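You operate a simulated robot arm through the tools that you are given. There is no shell and no other tool.

You are at the controls of a simulated two-armed robot. One attempt, no reset.

TASK
Set the machine up as the ticket beside it says.
Fine: Height on the top clamp, Speed on the clamp dial, Stop on the stop dial; lock the orange lever again. Where these are worked on the way, their far stop is far enough and under half their travel is too little: orange lever.

Only the result counts: the job must be done as asked and must still hold three seconds after the hand-in. Knocking over, shifting, dropping, spilling or breaking anything else fails it.

THE ROBOT
Two 7-joint arms with fingered hands on one trunk that stands fixed in place. Base frame: the origin is at the foot of the trunk, x ahead of it, y to its left, z up. Lengths are in mm, angles in degrees, forces in N, time in s.
The left shoulder is at [14, 163, 1244], the right one opposite. With the tool pointing down near the work surface each hand reaches from about 100 to 500 mm from the base axis, measured 20 degrees to its own side. Payload 4 kg a hand.
The TCP of each hand is the grasp point between the finger pads, 36 mm short of the fingertips. In the tool frame z runs along the fingers and y along their closing line. Largest opening 124 mm; the body of the gripper starts 42 mm behind the TCP. The gripper is a hand of 4 fingers: y runs from the thumb to the fingers, the wrist lies at [-15, -99, -189] in the tool frame.
Orientation is that of the tool frame in the base frame, as a unit quaternion [x, y, z, w]. With the fingers straight down and the wrist toward the robot, the tool's x, y and z point along [0, 1, 0], [1, 0, 0] and [0, 0, -1] of the base frame.

THE INTERFACE
- The arms move only by the tool drive_tool. It takes "left_steps", "right_steps" or both (then of equal length, played together; a hand with none holds still); each is a list of rows, each a list of 2 entries, a list of its own where there are three numbers: the shift along the base's x, y, z in units of 250 mm (1.0 is 250 mm), then the turn, a rotation vector about the base's x, y, z in units of 60 degrees (1.0 is 60 degrees). In form: [[[dx, dy, dz], [rx, ry, rz]], ...]. A call has 1 to 20 rows; each row is the pose to reach, as a shift and turn from the pose commanded when the call began. A call with a number of a shift or a turn outside -1 to 1 is refused whole. Rows are played at 5 a second. More than 50 mm and 8.6 degrees between two rows, and nothing of the call is played. Where a pose cannot be reached the arm comes as near as it can. A force on the tool above 90 N (or 10 N above the force at the start of the call, whichever is more), or a blocked arm, ends the call early, and 0.2 s more pass. In this call time passes only in rows, and 0.2 s behind the last. It gives the time, the measured TCP pose, the force on the tool (base axes), the opening and the grip force at its end, in the units of the frame above (readings bear some noise), with the torque about the TCP (base axes, N m) and any sound that the robot's microphone picked up.
- Cameras (640 x 400 px; columns grow to the right, rows downward): "scene" is now at [86.2, 22.2, 1504.6]; the picture's right is [0.23, -0.97, -0.00], its down [-0.23, -0.05, -0.97] and it looks along [0.95, 0.23, -0.23] (base axes); focal length 259 px, centre (320, 200). "left" rides on the left gripper at [-75, -86, -123] in its tool frame; the picture's right is [-0.70, -0.34, 0.63], its down [0.64, -0.68, 0.35] and it looks along [0.32, 0.65, 0.69] (tool axes); focal length 275 px, centre (320, 200). "right" rides on the right gripper at [75, -86, -123] in its tool frame; the picture's right is [-0.70, 0.34, -0.63], its down [-0.64, -0.68, 0.35] and it looks along [-0.32, 0.65, 0.69] (tool axes); focal length 275 px, centre (320, 200).
- grab_frame(camera): a new picture of that camera. No time passes.
- slide_trunk(by): slides the trunk up (or, below 0, down) by that many mm; the arms and the scene camera ride with it, the base frame stays. It gives what a move gives, with no picture.
- curl_fingers(index, middle, ring, thumb_bend, thumb_turn, hand): sets how far each is bent, from 0 (flat) to 100 (curled in); at 30 the hand is open as for a grip, at 70 the pads meet at the TCP. One left out holds its place. A second passes; each finger stops where it meets its share of the squeeze, and holds until it gets a number again. It is the only way to open and close the hand. It gives what a move gives, with no picture; readings hold the bend of each and the force on the fingers (four entries, about 0 where the hand has none), thumb and palm. thumb_turn goes from beside the hand (0) to across from the fingers (100), as for a grip.
- head_to(pan, tilt): turns the head with the scene camera to pan (to the left, within 86 degrees either way) and tilt (down, from -29 to 69), counted from straight ahead of the robot. It gives what a move gives.
- locate(camera, pixels): for up to 12 pixels [column, row] of the newest picture of that camera ("zoom" is the newest enlarged one), the place [x, y, z] in the base frame of the surface seen there, good to about 2 mm. No time passes.
- zoom(camera, box): a new picture of the part [left, top, right, bottom] of that camera's present view, enlarged. No time passes.
- finish_job(): hands the job in; it is judged then, once.

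Unless the task says otherwise, let go and move clear before handing in.

The tools are called as name(argument=value, ...) on one line, values as JSON. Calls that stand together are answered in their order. drive_tool: Moves the arms, as the interface text tells. Its arguments: {"type":"object","properties":{"left_steps":{"type":"array","items":{"type":"array"}},"right_steps":{"type":"array","items":{"type":"array"}}},"required":[]} The other tools are called the same way: slide_trunk (by) slides the trunk up or down; curl_fingers (index, middle, ring, thumb_bend, thumb_turn, hand) moves the fingers one by one; head_to (pan, tilt) turns the head that bears the scene camera; grab_frame (camera) takes a picture; locate (camera, pixels) gives the place of the surface under pixels of a picture; zoom (camera, box) takes an enlarged picture of a part of a camera's view; finish_job () hands the job in.

At the start:

```text
time_s: 0.0
left_position: [562.5, 382.5, 1568.6]
left_ee_rot: [0.707, 0.708, 0.0, 0.001]
left_contact_force: [-0.8, -0.2, -0.3]
left_torque: [-0.02, 0.01, 0.02]
left_gripper_width: 123.4
left_gripper_force: 0.0
left_shape: jaw
left_bend: [30.0, 30.0, 30.0, 30.0, 98.0]
left_finger forces: [0.0, 0.0, 0.0, 0.1, 0.1, 0.0]
right_position: [697.3, -218.1, 1576.5]
right_ee_rot: [0.707, 0.707, 0.0, -0.001]
right_contact_force: [-0.1, 0.8, -1.0]
right_torque: [0.0, -0.01, -0.02]
right_gripper_width: 123.6
right_gripper_force: 0.0
right_shape: jaw
right_bend: [30.0, 30.0, 30.0, 30.0, 98.0]
right_finger forces: [0.1, 0.0, 0.1, 0.0, 0.1, 0.1]
trunk travel left (down, up): [-400.0, 78.0]
head pan, tilt: [13.5, 12.6]
```

scene: 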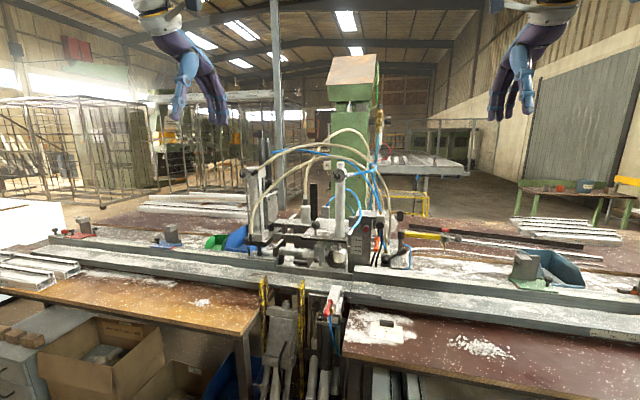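
right: 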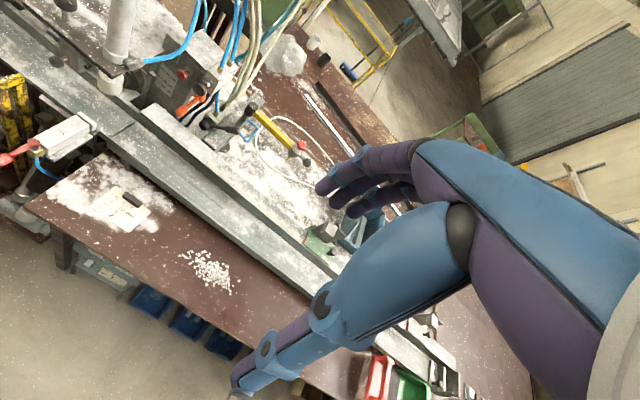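
left: 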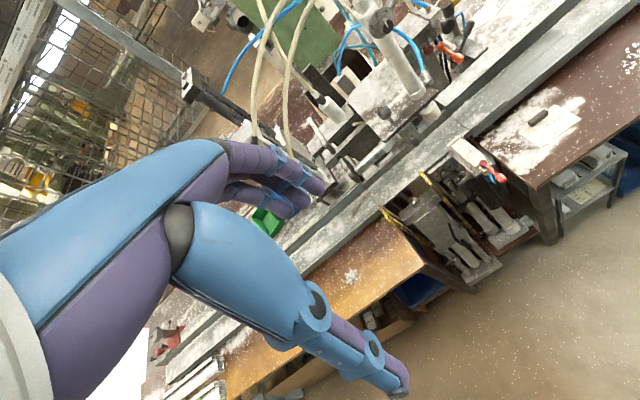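

The scene shows a machine in the middle, around pixels (240-410, 150-290). I'll zoom in on it to find the ticket and the controls.

zoom(camera="scene", box=[230, 130, 430, 290])

zoom(camera="scene", box=[330, 200, 490, 300])

zoom(camera="scene", box=[40, 180, 280, 330])

zoom(camera="scene", box=[250, 270, 450, 400])

```text
2.50 times, centred on (330, 210) of scene
```

zoom: 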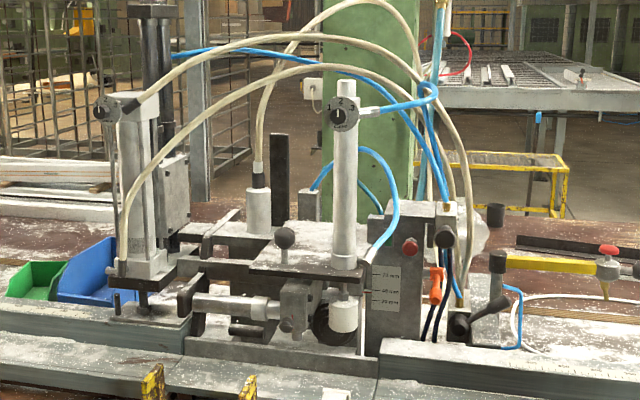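

```text
4.00 times, centred on (410, 250) of scene
```

zoom: 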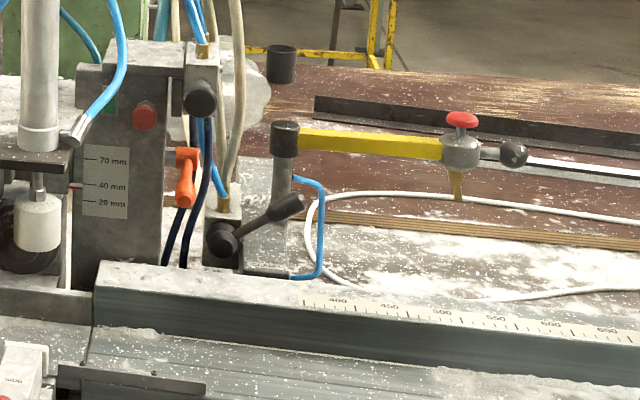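

```text
2.67 times, centred on (160, 255) of scene
```

zoom: 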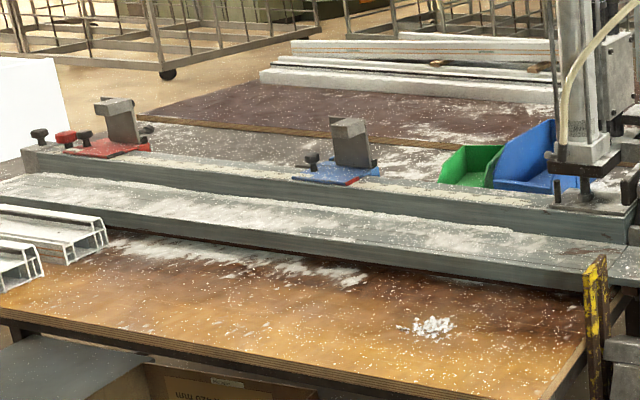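

```text
3.08 times, centred on (350, 335) of scene
```

zoom: 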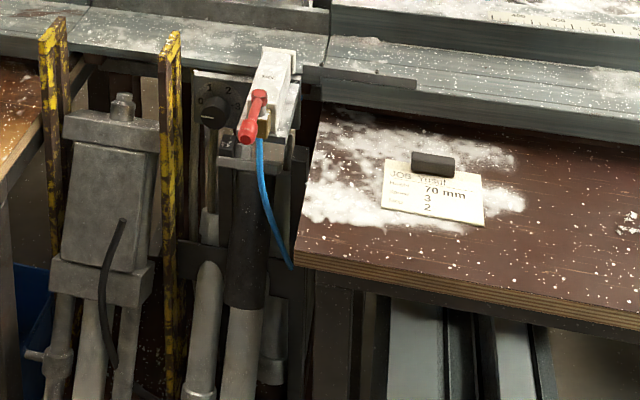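

The ticket at zoom (430, 195) seems to read 70 mm, 3 and 2. There are several dials, so I'll zoom closer on the ticket and on each dial.

zoom(camera="scene", box=[360, 312, 410, 344])

zoom(camera="scene", box=[322, 155, 352, 175])

zoom(camera="scene", box=[250, 162, 280, 182])

zoom(camera="scene", box=[300, 285, 350, 317])

zoom(camera="scene", box=[300, 205, 420, 280])

zoom(camera="right", box=[80, 0, 320, 150])

zoom(camera="left", box=[300, 0, 540, 150])

```text
12.50 times, centred on (385, 328) of scene
```

zoom: 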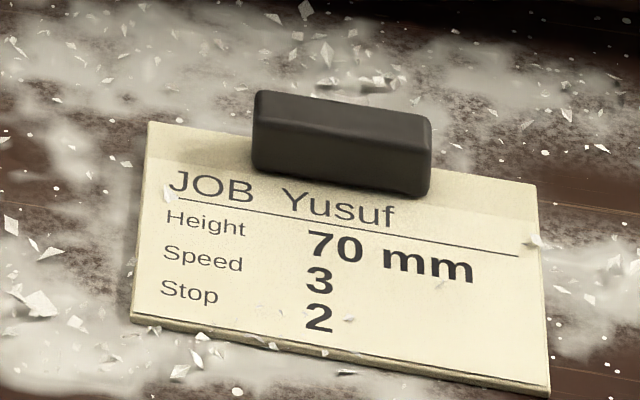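

```text
16.00 times, centred on (337, 165) of scene
```

zoom: 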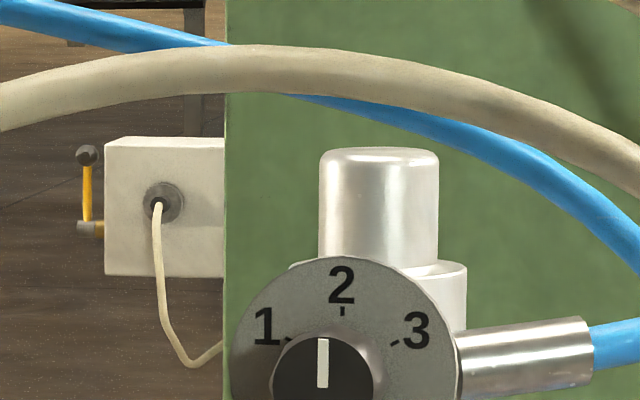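

```text
16.00 times, centred on (265, 172) of scene
```

zoom: 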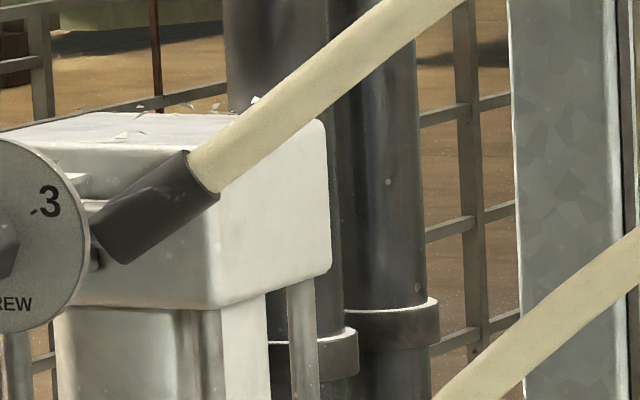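

```text
12.50 times, centred on (325, 301) of scene
```

zoom: 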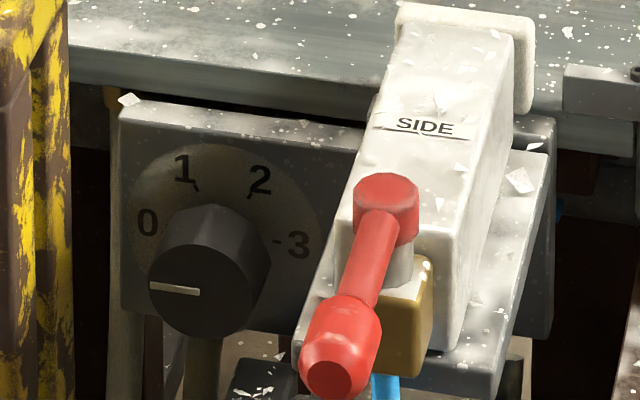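

```text
5.33 times, centred on (360, 242) of scene
```

zoom: 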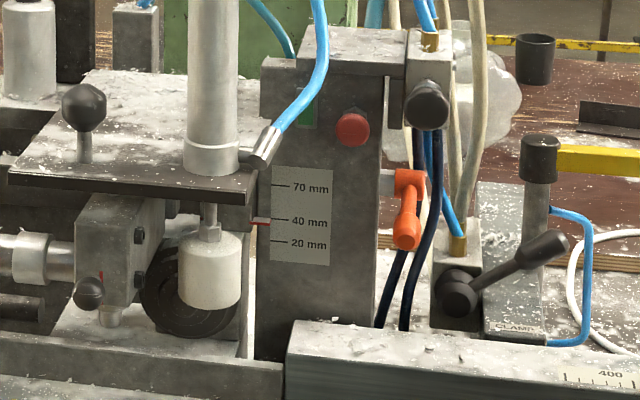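

```text
2.67 times, centred on (200, 75) of right
```

zoom: 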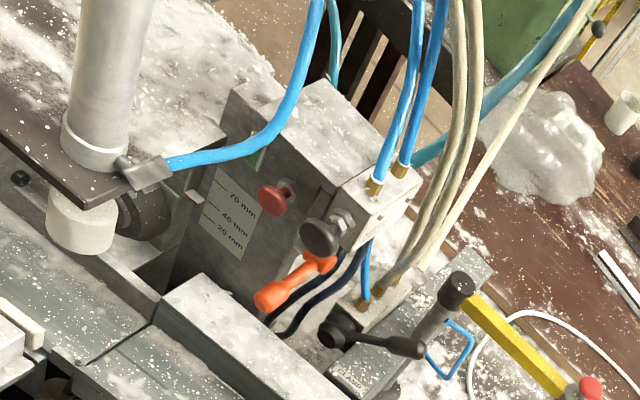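

```text
2.67 times, centred on (420, 75) of left
```

zoom: 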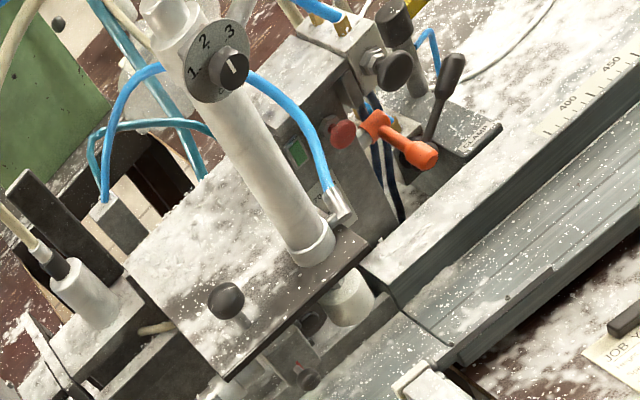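

zoom(camera="scene", box=[322, 165, 352, 185])

zoom(camera="scene", box=[235, 162, 265, 182])

zoom(camera="scene", box=[370, 218, 420, 250])

zoom(camera="scene", box=[305, 225, 365, 265])

zoom(camera="scene", box=[345, 210, 390, 240])

zoom(camera="scene", box=[240, 225, 320, 280])

zoom(camera="scene", box=[370, 240, 430, 280])

```text
16.00 times, centred on (337, 175) of scene
```

zoom: 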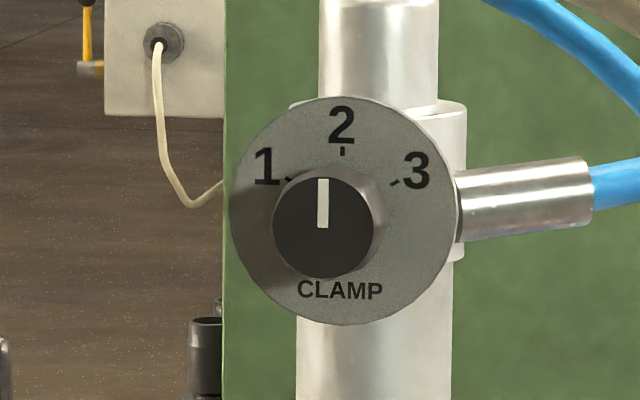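

```text
16.00 times, centred on (250, 172) of scene
```

zoom: 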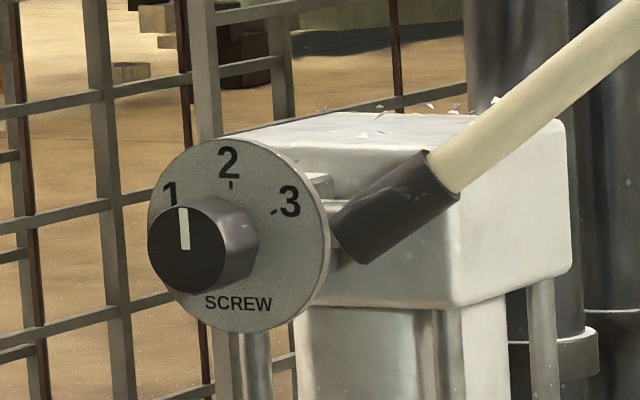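

```text
12.50 times, centred on (395, 234) of scene
```

zoom: 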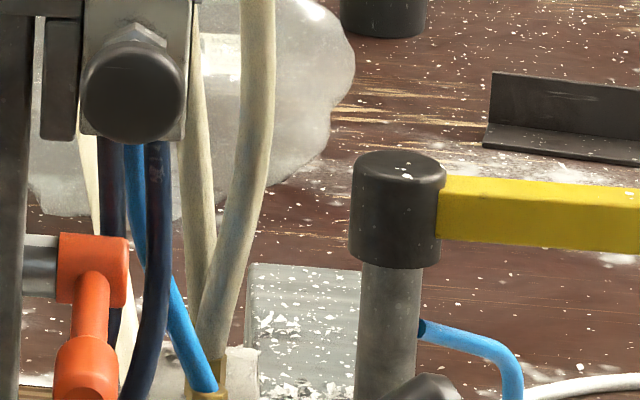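

```text
10.00 times, centred on (335, 245) of scene
```

zoom: 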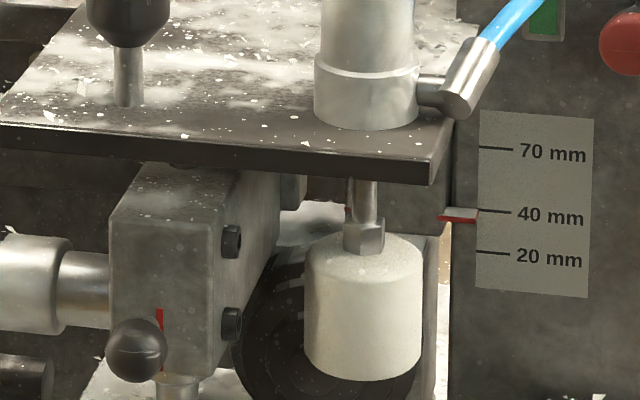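

```text
13.33 times, centred on (368, 225) of scene
```

zoom: 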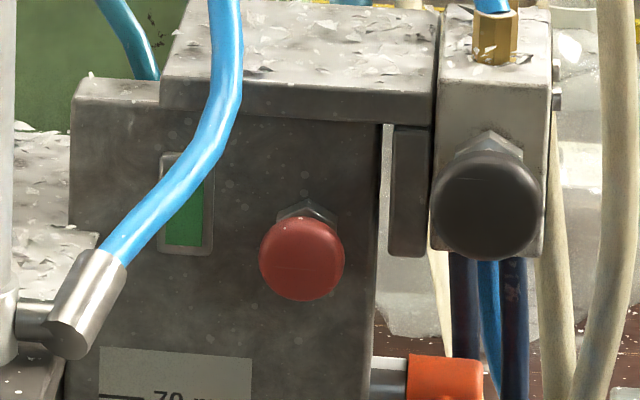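

```text
7.27 times, centred on (280, 252) of scene
```

zoom: 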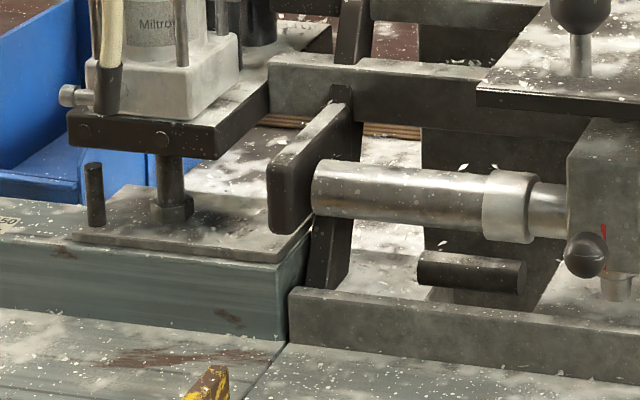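

```text
10.00 times, centred on (400, 260) of scene
```

zoom: 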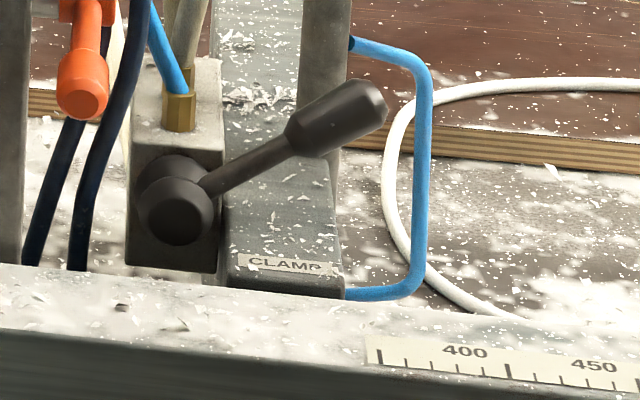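

The ticket reads Height 70 mm, Speed 3, Stop 2. The CLAMP dial is at about 2, the red pointer is near 40, and the dial under the rail points to about 0. Next I'll locate the key features in 3D.

zoom(camera="scene", box=[300, 205, 420, 280])

locate(camera="zoom", pixels=[[83, 105], [84, 150], [20, 180], [245, 195], [210, 60], [262, 221], [290, 185], [290, 220], [290, 241], [352, 129], [388, 180], [405, 230]])

locate(camera="zoom", pixels=[[408, 182], [408, 205], [427, 107], [415, 183], [462, 295], [560, 245], [380, 245], [320, 130], [310, 70], [210, 270], [90, 290], [540, 145]])

zoom(camera="scene", box=[322, 165, 352, 185])

locate(camera="zoom", pixels=[[323, 183], [322, 225], [322, 250], [290, 225], [360, 225], [341, 110], [265, 170], [416, 170], [340, 305], [520, 200], [620, 185], [365, 215]])

zoom(camera="scene", box=[300, 285, 350, 317])

locate(camera="zoom", pixels=[[155, 287], [197, 292], [205, 310], [240, 300], [148, 225], [183, 168], [260, 178], [297, 245], [385, 200], [340, 365], [340, 160], [130, 130]])

```text
5.33 times, centred on (360, 242) of scene
```

zoom: 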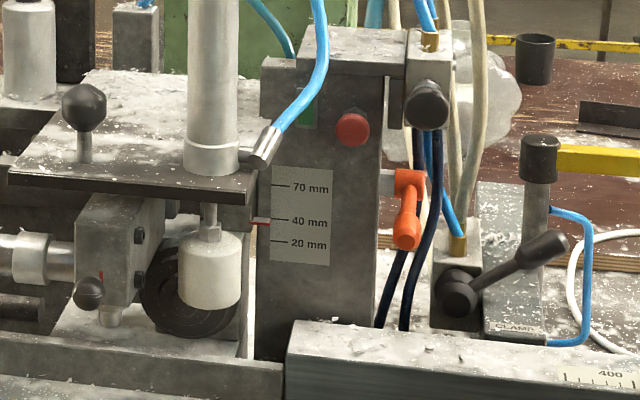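

```text
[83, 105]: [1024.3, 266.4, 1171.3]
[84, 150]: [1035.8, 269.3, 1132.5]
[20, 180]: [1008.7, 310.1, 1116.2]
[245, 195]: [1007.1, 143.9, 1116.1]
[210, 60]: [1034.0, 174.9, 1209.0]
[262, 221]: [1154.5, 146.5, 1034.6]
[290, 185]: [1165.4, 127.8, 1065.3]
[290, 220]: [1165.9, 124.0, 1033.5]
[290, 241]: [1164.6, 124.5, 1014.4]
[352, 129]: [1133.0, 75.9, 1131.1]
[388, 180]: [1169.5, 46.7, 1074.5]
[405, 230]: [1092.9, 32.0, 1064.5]
```

```text
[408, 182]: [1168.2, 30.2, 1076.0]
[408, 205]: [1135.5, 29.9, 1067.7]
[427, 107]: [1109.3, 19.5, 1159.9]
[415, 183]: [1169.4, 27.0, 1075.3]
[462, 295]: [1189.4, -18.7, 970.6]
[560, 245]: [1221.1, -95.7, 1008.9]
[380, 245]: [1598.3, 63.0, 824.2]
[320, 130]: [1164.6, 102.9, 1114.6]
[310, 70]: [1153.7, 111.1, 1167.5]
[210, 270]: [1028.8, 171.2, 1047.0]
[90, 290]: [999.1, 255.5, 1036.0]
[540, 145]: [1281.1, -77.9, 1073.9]
```

```text
16.00 times, centred on (337, 175) of scene
```

zoom: 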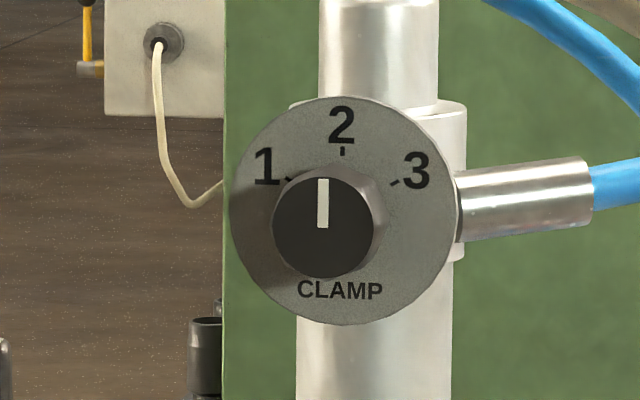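

```text
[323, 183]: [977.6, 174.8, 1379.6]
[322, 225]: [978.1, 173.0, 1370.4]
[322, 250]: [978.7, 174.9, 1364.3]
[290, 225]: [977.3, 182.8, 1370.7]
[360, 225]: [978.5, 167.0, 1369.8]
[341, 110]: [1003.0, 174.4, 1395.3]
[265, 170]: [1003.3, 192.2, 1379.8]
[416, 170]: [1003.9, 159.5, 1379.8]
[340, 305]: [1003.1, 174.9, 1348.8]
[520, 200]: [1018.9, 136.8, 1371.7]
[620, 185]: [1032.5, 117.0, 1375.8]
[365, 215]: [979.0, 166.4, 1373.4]
```

```text
12.50 times, centred on (325, 301) of scene
```

zoom: 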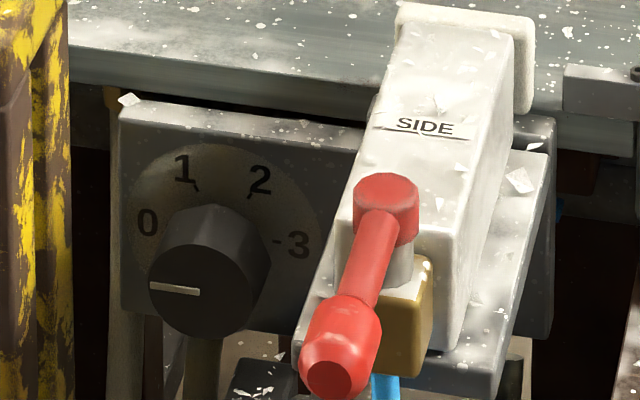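

```text
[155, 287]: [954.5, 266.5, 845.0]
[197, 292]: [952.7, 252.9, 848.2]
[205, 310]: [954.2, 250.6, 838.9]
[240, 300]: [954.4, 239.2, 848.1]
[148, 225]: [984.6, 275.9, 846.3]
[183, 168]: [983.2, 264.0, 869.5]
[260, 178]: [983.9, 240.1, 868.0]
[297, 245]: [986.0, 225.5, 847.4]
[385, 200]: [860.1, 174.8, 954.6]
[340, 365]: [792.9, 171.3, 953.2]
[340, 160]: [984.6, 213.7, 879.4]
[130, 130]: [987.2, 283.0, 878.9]
```

Key positions: CLAMP knob near (978, 174, 1370), stop knob near (954, 251, 845), ball on the top plate near (1035, 266, 1171), orange lever hub near (1169, 28, 1075) with its tip at (1093, 32, 1064). I'll start turning both hands to point forward while they are in free space.

drive_tool(left_steps=[[[0, 0, -0.1], [0, -0.125, 0]], [[0, 0, -0.2], [0, -0.25, 0]], [[0, 0, -0.3], [0, -0.375, 0]], [[0, 0, -0.4], [0, -0.5, 0]], [[0, 0, -0.5], [0, -0.625, 0]], [[0, 0, -0.6], [0, -0.75, 0]], [[0, 0, -0.7], [0, -0.875, 0]], [[0, 0, -0.8], [0, -1, 0]]], right_steps=[[[0, 0, -0.1], [0, -0.125, 0]], [[0, 0, -0.2], [0, -0.25, 0]], [[0, 0, -0.3], [0, -0.375, 0]], [[0, 0, -0.4], [0, -0.5, 0]], [[0, 0, -0.5], [0, -0.625, 0]], [[0, 0, -0.6], [0, -0.75, 0]], [[0, 0, -0.7], [0, -0.875, 0]], [[0, 0, -0.8], [0, -1, 0]]])

```text
time_s: 1.8
left_position: [563.1, 381.9, 1368.2]
left_ee_rot: [0.611, 0.613, 0.353, 0.354]
left_contact_force: [0.1, -0.1, 0.6]
left_torque: [0.01, 0.01, -0.05]
left_gripper_width: 123.7
left_gripper_force: 0.1
left_shape: jaw
left_bend: [30.0, 30.0, 30.0, 30.0, 98.0]
left_finger forces: [0.1, 0.1, 0.0, 0.1, 0.0, 0.0]
right_position: [697.4, -215.3, 1388.9]
right_ee_rot: [0.623, 0.623, 0.335, 0.334]
right_contact_force: [0.3, 0.3, 0.9]
right_torque: [0.02, -0.01, -0.01]
right_gripper_width: 123.7
right_gripper_force: 0.0
right_shape: jaw
right_bend: [30.0, 30.0, 30.0, 30.0, 98.0]
right_finger forces: [0.1, 0.1, 0.0, 0.1, 0.0, 0.0]
right hand out of reach, approached as far as the arm can: row 8
trunk travel left (down, up): [-400.0, 78.0]
head pan, tilt: [13.5, 12.6]
```

The left hand followed exactly. The right hand was a little short on its last row. I'll carry on to the full forward direction.

drive_tool(left_steps=[[[0.05, 0, 0], [0, -0.125, 0]], [[0.1, 0, 0], [0, -0.25, 0]], [[0.15, 0, 0], [0, -0.375, 0]], [[0.2, 0, 0], [0, -0.5, 0]]], right_steps=[[[-0.05, 0, 0], [0, -0.125, 0]], [[-0.1, 0, 0], [0, -0.25, 0]], [[-0.15, 0, 0], [0, -0.375, 0]], [[-0.2, 0, 0], [0, -0.5, 0]]])

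grab_frame(camera="scene")

grab_frame(camera="left")

grab_frame(camera="right")

```text
time_s: 2.8
left_position: [613.6, 383.1, 1369.1]
left_ee_rot: [0.499, 0.501, 0.5, 0.501]
left_contact_force: [0.3, 0.0, -0.1]
left_torque: [0.04, 0.02, 0.02]
left_gripper_width: 123.8
left_gripper_force: 0.0
left_shape: jaw
left_bend: [30.0, 30.0, 30.0, 30.0, 98.0]
left_finger forces: [0.1, 0.0, 0.0, 0.0, 0.1, 0.0]
right_position: [699.8, -216.0, 1388.2]
right_ee_rot: [0.623, 0.624, 0.333, 0.333]
right_contact_force: [0.4, 0.4, 0.2]
right_torque: [-0.01, -0.01, -0.02]
right_gripper_width: 123.3
right_gripper_force: 0.1
right_shape: jaw
right_bend: [30.0, 30.0, 30.0, 30.0, 98.0]
right_finger forces: [0.0, 0.1, 0.0, 0.0, 0.0, 0.0]
right hand out of reach, approached as far as the arm can: row 1, 2, 3, 4
trunk travel left (down, up): [-400.0, 78.0]
head pan, tilt: [13.5, 12.6]
```

```text
taken
```

scene: 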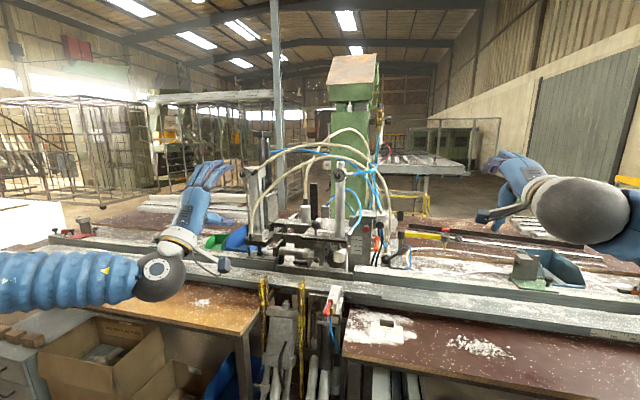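

```text
taken
```

left: 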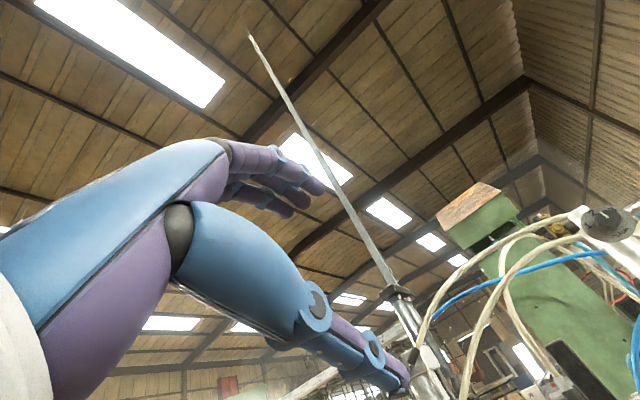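

```text
taken
```

right: 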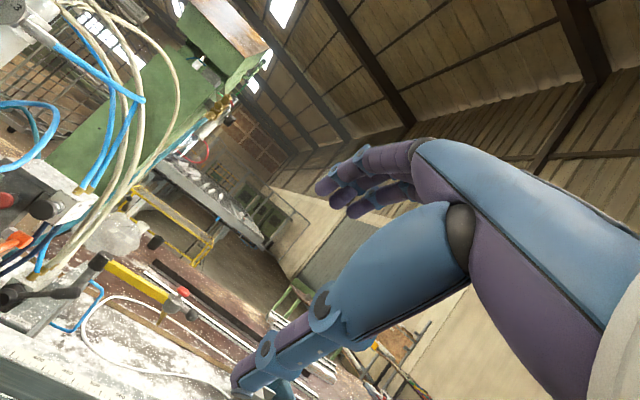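

The left hand now points forward (orientation 0.5, 0.5, 0.5, 0.5). The right is stuck partway and I'll deal with it later. I'll close the left hand in free space to learn its shape.

curl_fingers(hand="left", index=65, middle=65, ring=65, thumb_bend=65)

zoom(camera="scene", box=[140, 150, 250, 280])

grab_frame(camera="left")

```text
time_s: 3.8
left_position: [612.5, 382.5, 1368.4]
left_ee_rot: [0.5, 0.5, 0.5, 0.5]
left_contact_force: [-0.5, 0.0, -0.3]
left_torque: [-0.01, 0.0, -0.01]
left_gripper_width: 15.9
left_gripper_force: 0.0
left_shape: fingers
left_bend: [65.0, 65.0, 65.0, 65.0, 98.0]
left_finger forces: [0.0, 0.0, 0.0, 0.0, 0.0, 0.1]
right_position: [697.6, -217.4, 1388.0]
right_ee_rot: [0.624, 0.623, 0.333, 0.334]
right_contact_force: [0.8, 0.7, -0.3]
right_torque: [0.03, 0.01, 0.0]
right_gripper_width: 123.8
right_gripper_force: 0.0
right_shape: jaw
right_bend: [30.0, 30.0, 30.0, 30.0, 98.0]
right_finger forces: [0.0, 0.0, 0.0, 0.0, 0.0, 0.1]
trunk travel left (down, up): [-400.0, 78.0]
head pan, tilt: [13.5, 12.6]
```

```text
3.08 times, centred on (195, 215) of scene
```

zoom: 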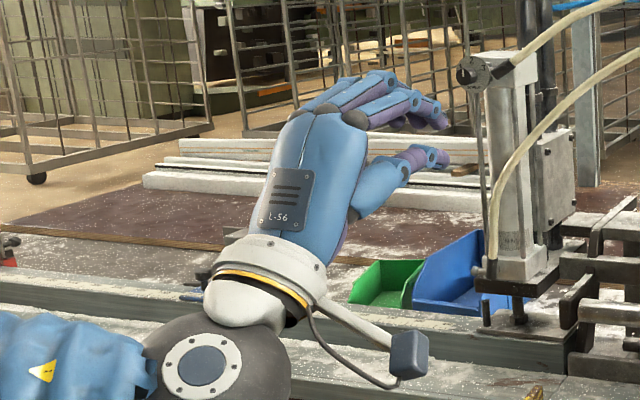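

```text
taken
```

left: 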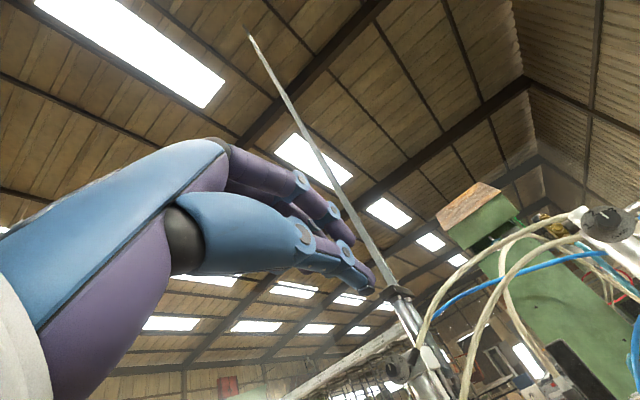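

The hand pinches with the thumb below and three fingers above. I'll locate the fingertips to see their places relative to the TCP at (612.5, 382.5, 1368.4).

zoom(camera="scene", box=[180, 165, 230, 215])

zoom(camera="left", box=[220, 140, 400, 300])

locate(camera="zoom", pixels=[[540, 370], [530, 275], [460, 270], [440, 200], [310, 140], [300, 240], [360, 310], [505, 360]])

```text
8.00 times, centred on (205, 190) of scene
```

zoom: 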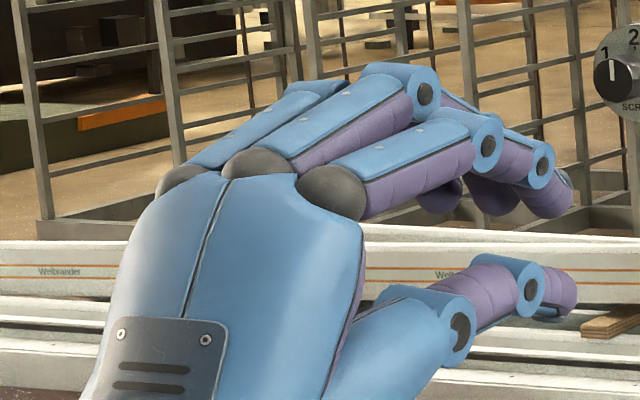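

```text
2.50 times, centred on (310, 220) of left
```

zoom: 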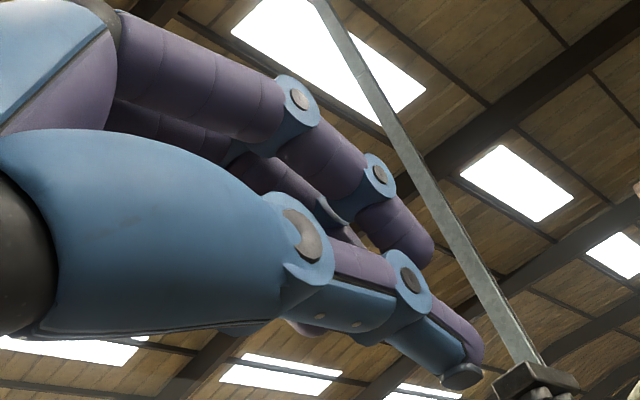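

```text
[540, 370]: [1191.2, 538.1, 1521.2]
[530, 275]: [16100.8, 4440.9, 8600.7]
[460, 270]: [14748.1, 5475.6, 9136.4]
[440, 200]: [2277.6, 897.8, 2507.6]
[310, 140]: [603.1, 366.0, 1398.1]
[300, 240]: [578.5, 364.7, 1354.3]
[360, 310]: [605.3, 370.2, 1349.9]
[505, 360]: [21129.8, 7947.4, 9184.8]
```

I'll locate the actual finger and thumb tips, which are at about (460, 375) and (425, 265) in that zoom.

locate(camera="zoom", pixels=[[460, 375], [470, 345], [415, 240], [428, 262], [375, 175], [410, 280], [390, 230], [355, 238], [300, 110], [440, 350]])

zoom(camera="scene", box=[180, 165, 230, 215])

locate(camera="zoom", pixels=[[545, 175], [565, 200], [495, 195], [440, 195], [555, 290], [530, 285], [485, 145], [425, 95], [572, 295], [330, 190], [540, 205]])

```text
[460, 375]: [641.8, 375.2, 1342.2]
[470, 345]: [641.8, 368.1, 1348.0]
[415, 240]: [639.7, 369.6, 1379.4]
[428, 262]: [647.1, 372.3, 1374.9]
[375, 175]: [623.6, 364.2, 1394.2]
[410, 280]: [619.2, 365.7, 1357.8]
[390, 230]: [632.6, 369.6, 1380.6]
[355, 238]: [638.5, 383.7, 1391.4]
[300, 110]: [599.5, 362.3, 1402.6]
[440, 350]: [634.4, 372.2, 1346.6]
```

```text
8.00 times, centred on (205, 190) of scene
```

zoom: 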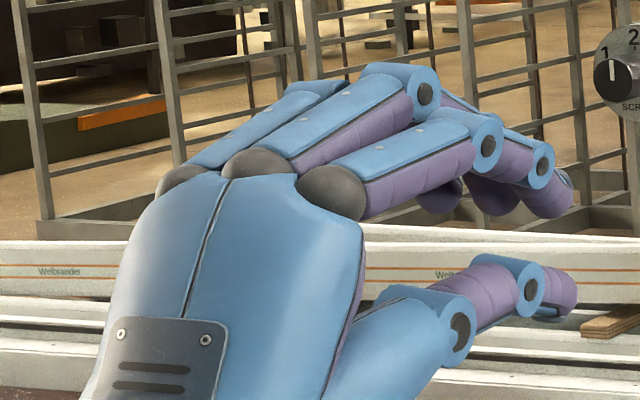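

```text
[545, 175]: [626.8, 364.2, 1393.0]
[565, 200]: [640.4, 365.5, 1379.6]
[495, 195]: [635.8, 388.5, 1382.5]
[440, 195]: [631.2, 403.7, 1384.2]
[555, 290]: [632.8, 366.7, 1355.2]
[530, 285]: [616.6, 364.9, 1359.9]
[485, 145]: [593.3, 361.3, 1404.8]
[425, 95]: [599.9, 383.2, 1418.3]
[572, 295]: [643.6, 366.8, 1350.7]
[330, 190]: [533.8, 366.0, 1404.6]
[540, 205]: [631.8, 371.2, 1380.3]
```

Index and thumb oppose each other about 9 mm to the tool −x side, and the tips sit 35 mm ahead of the TCP. I'll check the hoses near the dial and move the left hand to stand off in front of the CLAMP knob with the pinch part open.

drive_tool(left_steps=[[[0.1, -0.116, 0.003], [0, 0, 0]], [[0.2, -0.232, 0.006], [0, 0, 0]], [[0.3, -0.348, 0.009], [0, 0, 0]], [[0.4, -0.464, 0.012], [0, 0, 0]], [[0.5, -0.58, 0.015], [0, 0, 0]], [[0.6, -0.696, 0.018], [0, 0, 0]], [[0.7, -0.812, 0.022], [0, 0, 0]], [[0.75, -0.812, 0.022], [0, 0, 0]]])

curl_fingers(hand="left", index=52, middle=52, ring=52, thumb_bend=52)

grab_frame(camera="left")

zoom(camera="scene", box=[250, 120, 410, 220])

locate(camera="zoom", pixels=[[352, 138], [352, 33], [400, 170], [250, 160], [300, 90], [150, 90]])

```text
time_s: 5.6
left_position: [801.0, 178.7, 1373.6]
left_ee_rot: [0.5, 0.5, 0.499, 0.501]
left_contact_force: [-1.0, -0.3, 1.2]
left_torque: [0.03, -0.02, 0.01]
left_gripper_width: 16.0
left_gripper_force: 0.1
left_shape: fingers
left_bend: [65.0, 65.0, 65.0, 65.0, 98.0]
left_finger forces: [0.0, 0.0, 0.1, 0.0, 0.0, 0.0]
right_position: [697.3, -216.0, 1388.2]
right_ee_rot: [0.623, 0.624, 0.334, 0.333]
right_contact_force: [-0.2, 1.0, -0.5]
right_torque: [-0.03, -0.03, 0.0]
right_gripper_width: 123.7
right_gripper_force: 0.2
right_shape: jaw
right_bend: [30.0, 30.0, 30.0, 30.0, 98.0]
right_finger forces: [0.0, 0.1, 0.1, 0.1, 0.1, 0.1]
trunk travel left (down, up): [-400.0, 78.0]
head pan, tilt: [13.5, 12.6]
```

```text
time_s: 6.6
left_position: [799.9, 179.5, 1373.7]
left_ee_rot: [0.5, 0.5, 0.499, 0.501]
left_contact_force: [0.3, -0.1, -0.1]
left_torque: [-0.02, -0.01, 0.0]
left_gripper_width: 55.8
left_gripper_force: 0.0
left_shape: fingers
left_bend: [52.0, 52.0, 52.0, 52.0, 98.0]
left_finger forces: [0.1, 0.0, 0.0, 0.0, 0.0, 0.0]
right_position: [698.3, -216.9, 1388.8]
right_ee_rot: [0.624, 0.624, 0.333, 0.333]
right_contact_force: [1.2, -0.7, -0.8]
right_torque: [-0.01, 0.0, -0.01]
right_gripper_width: 123.9
right_gripper_force: 0.1
right_shape: jaw
right_bend: [30.0, 30.0, 30.0, 30.0, 98.0]
right_finger forces: [0.0, 0.0, 0.1, 0.1, 0.0, 0.1]
trunk travel left (down, up): [-400.0, 78.0]
head pan, tilt: [13.5, 12.6]
```

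```text
taken
```

left: 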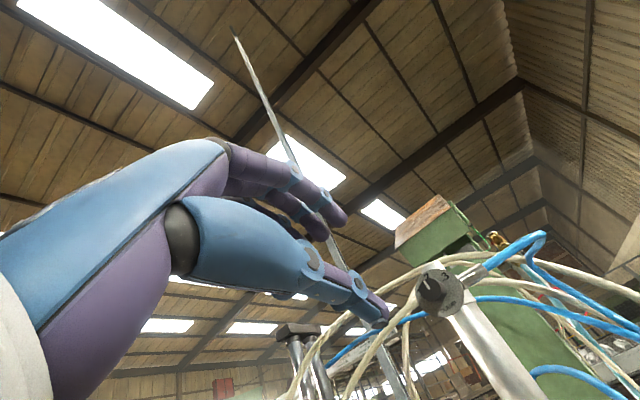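

```text
4.00 times, centred on (330, 170) of scene
```

zoom: 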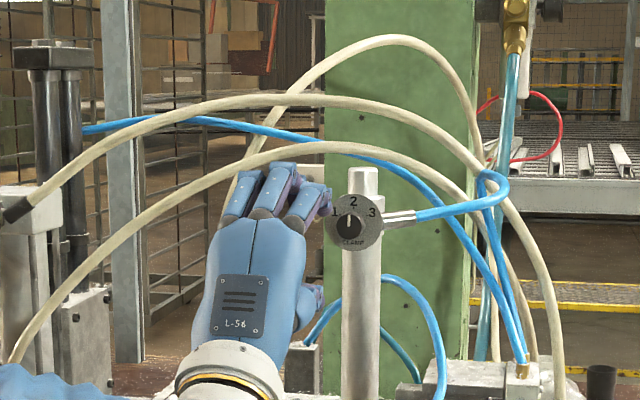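

```text
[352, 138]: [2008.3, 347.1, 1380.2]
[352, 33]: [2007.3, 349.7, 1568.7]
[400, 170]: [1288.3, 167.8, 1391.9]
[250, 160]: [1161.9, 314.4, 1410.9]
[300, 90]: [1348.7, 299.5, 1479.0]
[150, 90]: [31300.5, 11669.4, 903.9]
```

The hoses are behind the dial (x > 1150), so the approach is clear. I'll bring the fingertips just short of the knob front and check.

drive_tool(left_steps=[[[0.1, 0, 0], [0, 0, 0]], [[0.2, 0, 0], [0, 0, 0]], [[0.3, 0, 0], [0, 0, 0]], [[0.4, 0, 0], [0, 0, 0]], [[0.48, 0, 0], [0, 0, 0]], [[0.54, 0, 0], [0, 0, 0]]])

zoom(camera="scene", box=[300, 150, 364, 190])

zoom(camera="left", box=[220, 140, 540, 340])

```text
time_s: 8.0
left_position: [937.4, 178.2, 1374.5]
left_ee_rot: [0.5, 0.5, 0.5, 0.5]
left_contact_force: [0.2, -0.3, 1.0]
left_torque: [0.02, 0.01, 0.0]
left_gripper_width: 56.0
left_gripper_force: 0.1
left_shape: fingers
left_bend: [52.0, 52.0, 52.0, 52.0, 98.0]
left_finger forces: [0.0, 0.0, 0.0, 0.0, 0.0, 0.0]
right_position: [699.2, -217.5, 1388.0]
right_ee_rot: [0.624, 0.624, 0.333, 0.333]
right_contact_force: [0.3, -0.2, 0.0]
right_torque: [0.02, -0.03, -0.01]
right_gripper_width: 123.7
right_gripper_force: 0.0
right_shape: jaw
right_bend: [30.0, 30.0, 30.0, 30.0, 98.0]
right_finger forces: [0.1, 0.0, 0.1, 0.0, 0.0, 0.1]
trunk travel left (down, up): [-400.0, 78.0]
head pan, tilt: [13.5, 12.6]
```

```text
10.00 times, centred on (332, 170) of scene
```

zoom: 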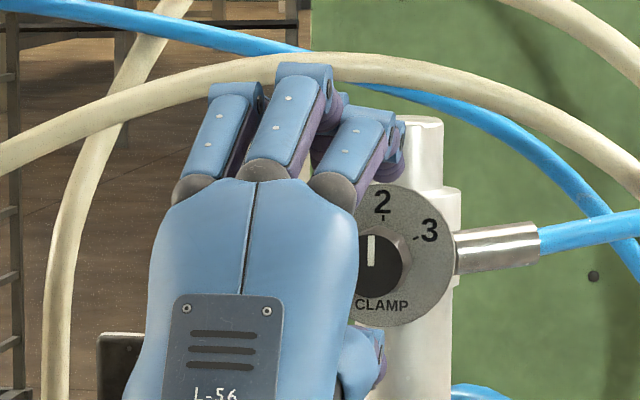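

```text
2.00 times, centred on (380, 240) of left
```

zoom: 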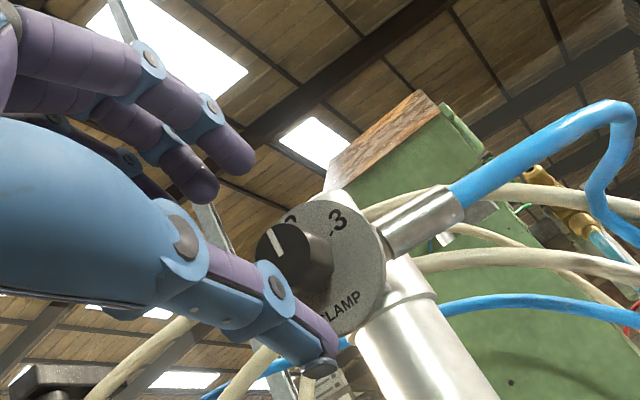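

The fingers are above the knob and the thumb below it, with the tips just short of it. I'll measure the relative positions in this zoom: index tip (240, 165), thumb tip (325, 345), knob (280, 250).

locate(camera="zoom", pixels=[[240, 165], [225, 150], [325, 345], [290, 310], [280, 250], [310, 240], [325, 255], [200, 190], [180, 170], [320, 365], [350, 240]])

```text
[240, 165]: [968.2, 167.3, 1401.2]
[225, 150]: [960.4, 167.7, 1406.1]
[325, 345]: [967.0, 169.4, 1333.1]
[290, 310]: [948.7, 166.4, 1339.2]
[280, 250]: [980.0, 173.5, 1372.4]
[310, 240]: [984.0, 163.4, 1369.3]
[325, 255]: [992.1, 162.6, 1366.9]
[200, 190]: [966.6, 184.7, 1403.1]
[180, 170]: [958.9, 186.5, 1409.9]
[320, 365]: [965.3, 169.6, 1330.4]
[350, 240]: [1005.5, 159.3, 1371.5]
```

The knob centre (y≈173.5, z≈1370) lies between the index and the thumb. I'll move forward 26 mm and close.

drive_tool(left_steps=[[[0.035, 0.008, 0.0], [0, 0, 0]], [[0.07, 0.008, 0.0], [0, 0, 0]], [[0.105, 0.008, 0.0], [0, 0, 0]]])

curl_fingers(hand="left", index=66, middle=66, thumb_bend=66)

zoom(camera="left", box=[220, 140, 540, 340])

zoom(camera="scene", box=[300, 150, 364, 190])

```text
time_s: 8.8
left_position: [962.5, 181.8, 1374.9]
left_ee_rot: [0.501, 0.499, 0.499, 0.501]
left_contact_force: [0.2, -0.2, -1.3]
left_torque: [-0.02, 0.0, -0.01]
left_gripper_width: 55.9
left_gripper_force: 0.0
left_shape: fingers
left_bend: [52.0, 52.0, 52.0, 52.0, 98.0]
left_finger forces: [0.1, 0.1, 0.1, 0.1, 0.0, 0.0]
right_position: [697.4, -216.0, 1388.6]
right_ee_rot: [0.624, 0.624, 0.333, 0.333]
right_contact_force: [-0.4, -0.1, -0.4]
right_torque: [-0.02, 0.01, 0.04]
right_gripper_width: 123.7
right_gripper_force: 0.0
right_shape: jaw
right_bend: [30.0, 30.0, 30.0, 30.0, 98.0]
right_finger forces: [0.0, 0.0, 0.0, 0.0, 0.0, 0.0]
trunk travel left (down, up): [-400.0, 78.0]
head pan, tilt: [13.5, 12.6]
```

```text
time_s: 9.8
left_position: [962.9, 180.5, 1374.2]
left_ee_rot: [0.5, 0.5, 0.499, 0.5]
left_contact_force: [-3.6, -0.4, -10.6]
left_torque: [0.1, 0.23, 0.0]
left_gripper_width: 27.3
left_gripper_force: 7.5
left_shape: fingers
left_bend: [64.0, 66.0, 52.0, 62.0, 97.0]
left_finger forces: [2.1, 0.0, 0.1, 0.0, 13.1, 0.0]
right_position: [698.0, -215.3, 1388.1]
right_ee_rot: [0.624, 0.623, 0.333, 0.334]
right_contact_force: [0.1, -0.2, 0.4]
right_torque: [0.0, -0.02, -0.02]
right_gripper_width: 123.6
right_gripper_force: 0.1
right_shape: jaw
right_bend: [30.0, 30.0, 30.0, 30.0, 98.0]
right_finger forces: [0.0, 0.1, 0.0, 0.0, 0.0, 0.0]
trunk travel left (down, up): [-400.0, 78.0]
head pan, tilt: [13.5, 12.6]
```

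```text
2.00 times, centred on (380, 240) of left
```

zoom: 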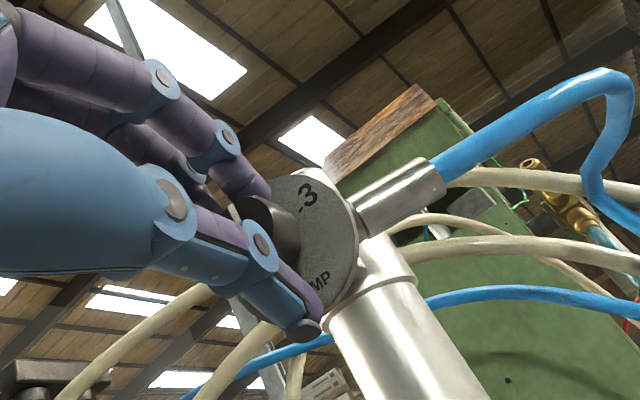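

```text
10.00 times, centred on (332, 170) of scene
```

zoom: 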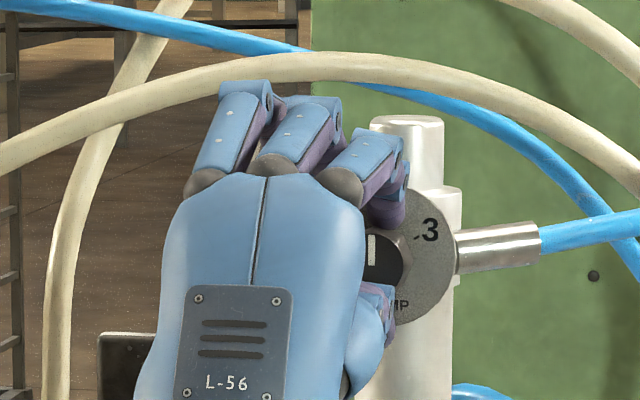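

The index and thumb hold the knob (index 2 N, thumb 13 N). I'll squeeze harder with the index to balance the grip.

curl_fingers(hand="left", index=80, thumb_bend=70)

```text
time_s: 10.8
left_position: [962.2, 182.4, 1374.3]
left_ee_rot: [0.5, 0.5, 0.5, 0.5]
left_contact_force: [-5.2, -1.0, -10.8]
left_torque: [0.13, 0.18, -0.05]
left_gripper_width: 25.8
left_gripper_force: 14.6
left_shape: fingers
left_bend: [65.0, 66.0, 52.0, 62.0, 97.0]
left_finger forces: [9.4, 0.0, 0.0, 0.0, 20.7, 0.0]
right_position: [698.9, -216.2, 1389.8]
right_ee_rot: [0.624, 0.623, 0.333, 0.334]
right_contact_force: [1.5, 0.9, 0.4]
right_torque: [0.0, -0.03, -0.05]
right_gripper_width: 123.7
right_gripper_force: 0.1
right_shape: jaw
right_bend: [30.0, 30.0, 30.0, 30.0, 98.0]
right_finger forces: [0.0, 0.0, 0.1, 0.0, 0.1, 0.0]
trunk travel left (down, up): [-400.0, 78.0]
head pan, tilt: [13.5, 12.6]
```

The grip is now balanced at about 15 N. I'll turn the hand clockwise (+x) about the knob axis by 30° first and look.

drive_tool(left_steps=[[[0, -0.0024, 0.004], [0.125, 0, 0]], [[0, -0.0052, 0.0077], [0.25, 0, 0]], [[0, -0.0086, 0.011], [0.375, 0, 0]], [[0, -0.0123, 0.0138], [0.5, 0, 0]]])

zoom(camera="scene", box=[300, 150, 364, 190])

zoom(camera="left", box=[220, 140, 540, 340])

```text
time_s: 11.8
left_position: [962.3, 179.5, 1377.4]
left_ee_rot: [0.613, 0.352, 0.613, 0.352]
left_contact_force: [-7.0, 6.4, -9.3]
left_torque: [0.06, 0.26, 0.1]
left_gripper_width: 25.8
left_gripper_force: 15.8
left_shape: fingers
left_bend: [65.0, 66.0, 52.0, 62.0, 96.0]
left_finger forces: [8.7, 0.0, 0.1, 0.1, 22.4, 0.1]
right_position: [698.8, -214.7, 1387.9]
right_ee_rot: [0.624, 0.623, 0.332, 0.333]
right_contact_force: [0.7, 0.8, -0.6]
right_torque: [0.0, 0.02, 0.01]
right_gripper_width: 123.5
right_gripper_force: 0.1
right_shape: jaw
right_bend: [30.0, 30.0, 30.0, 30.0, 98.0]
right_finger forces: [0.1, 0.0, 0.1, 0.1, 0.0, 0.1]
trunk travel left (down, up): [-400.0, 78.0]
head pan, tilt: [13.5, 12.6]
```

```text
10.00 times, centred on (332, 170) of scene
```

zoom: 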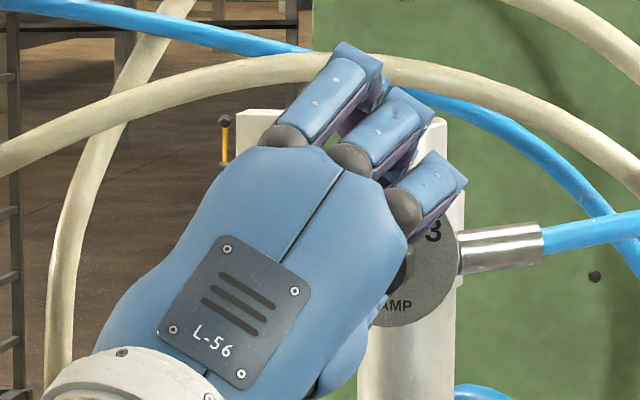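

```text
2.00 times, centred on (380, 240) of left
```

zoom: 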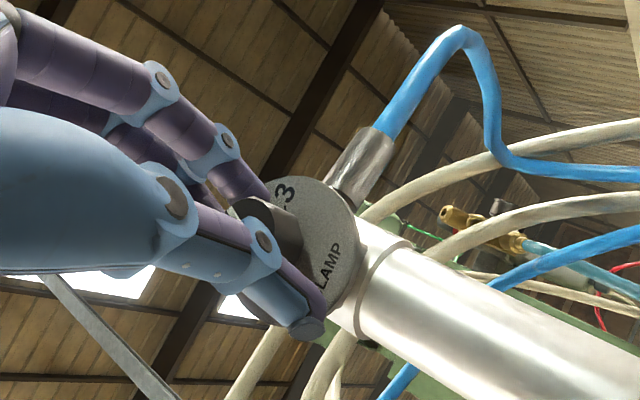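

The hand turned smoothly with little torque. I'll continue to 60°.

drive_tool(left_steps=[[[0, -0.0041, 0.0023], [0.125, 0, 0]], [[0, -0.0084, 0.0041], [0.25, 0, 0]], [[0, -0.0129, 0.0053], [0.375, 0, 0]], [[0, -0.0176, 0.0059], [0.5, 0, 0]]])

zoom(camera="scene", box=[300, 150, 364, 190])

zoom(camera="left", box=[220, 140, 540, 340])

```text
time_s: 12.8
left_position: [963.2, 176.3, 1378.7]
left_ee_rot: [0.683, 0.183, 0.683, 0.183]
left_contact_force: [-5.7, 13.6, -6.2]
left_torque: [0.09, 0.13, 0.23]
left_gripper_width: 25.8
left_gripper_force: 16.1
left_shape: fingers
left_bend: [65.0, 66.0, 52.0, 62.0, 97.0]
left_finger forces: [8.4, 0.0, 0.0, 0.1, 23.6, 0.1]
right_position: [696.5, -214.4, 1389.2]
right_ee_rot: [0.623, 0.624, 0.333, 0.333]
right_contact_force: [-0.2, 0.1, -0.8]
right_torque: [0.04, 0.04, -0.02]
right_gripper_width: 123.5
right_gripper_force: 0.0
right_shape: jaw
right_bend: [30.0, 30.0, 30.0, 30.0, 98.0]
right_finger forces: [0.0, 0.0, 0.0, 0.0, 0.0, 0.1]
trunk travel left (down, up): [-400.0, 78.0]
head pan, tilt: [13.5, 12.6]
```

```text
10.00 times, centred on (332, 170) of scene
```

zoom: 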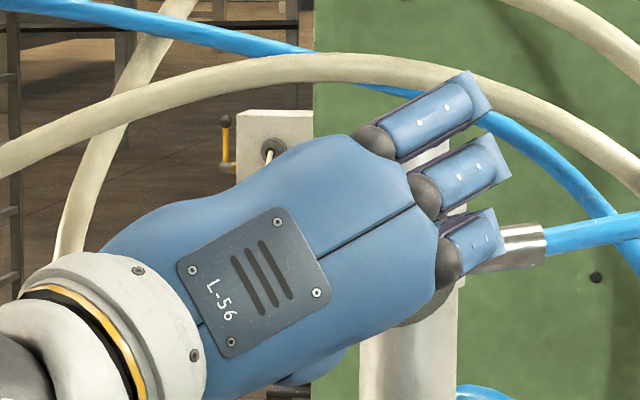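

```text
2.00 times, centred on (380, 240) of left
```

zoom: 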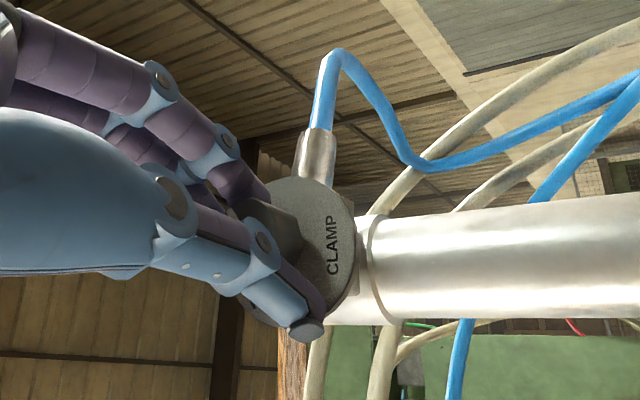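

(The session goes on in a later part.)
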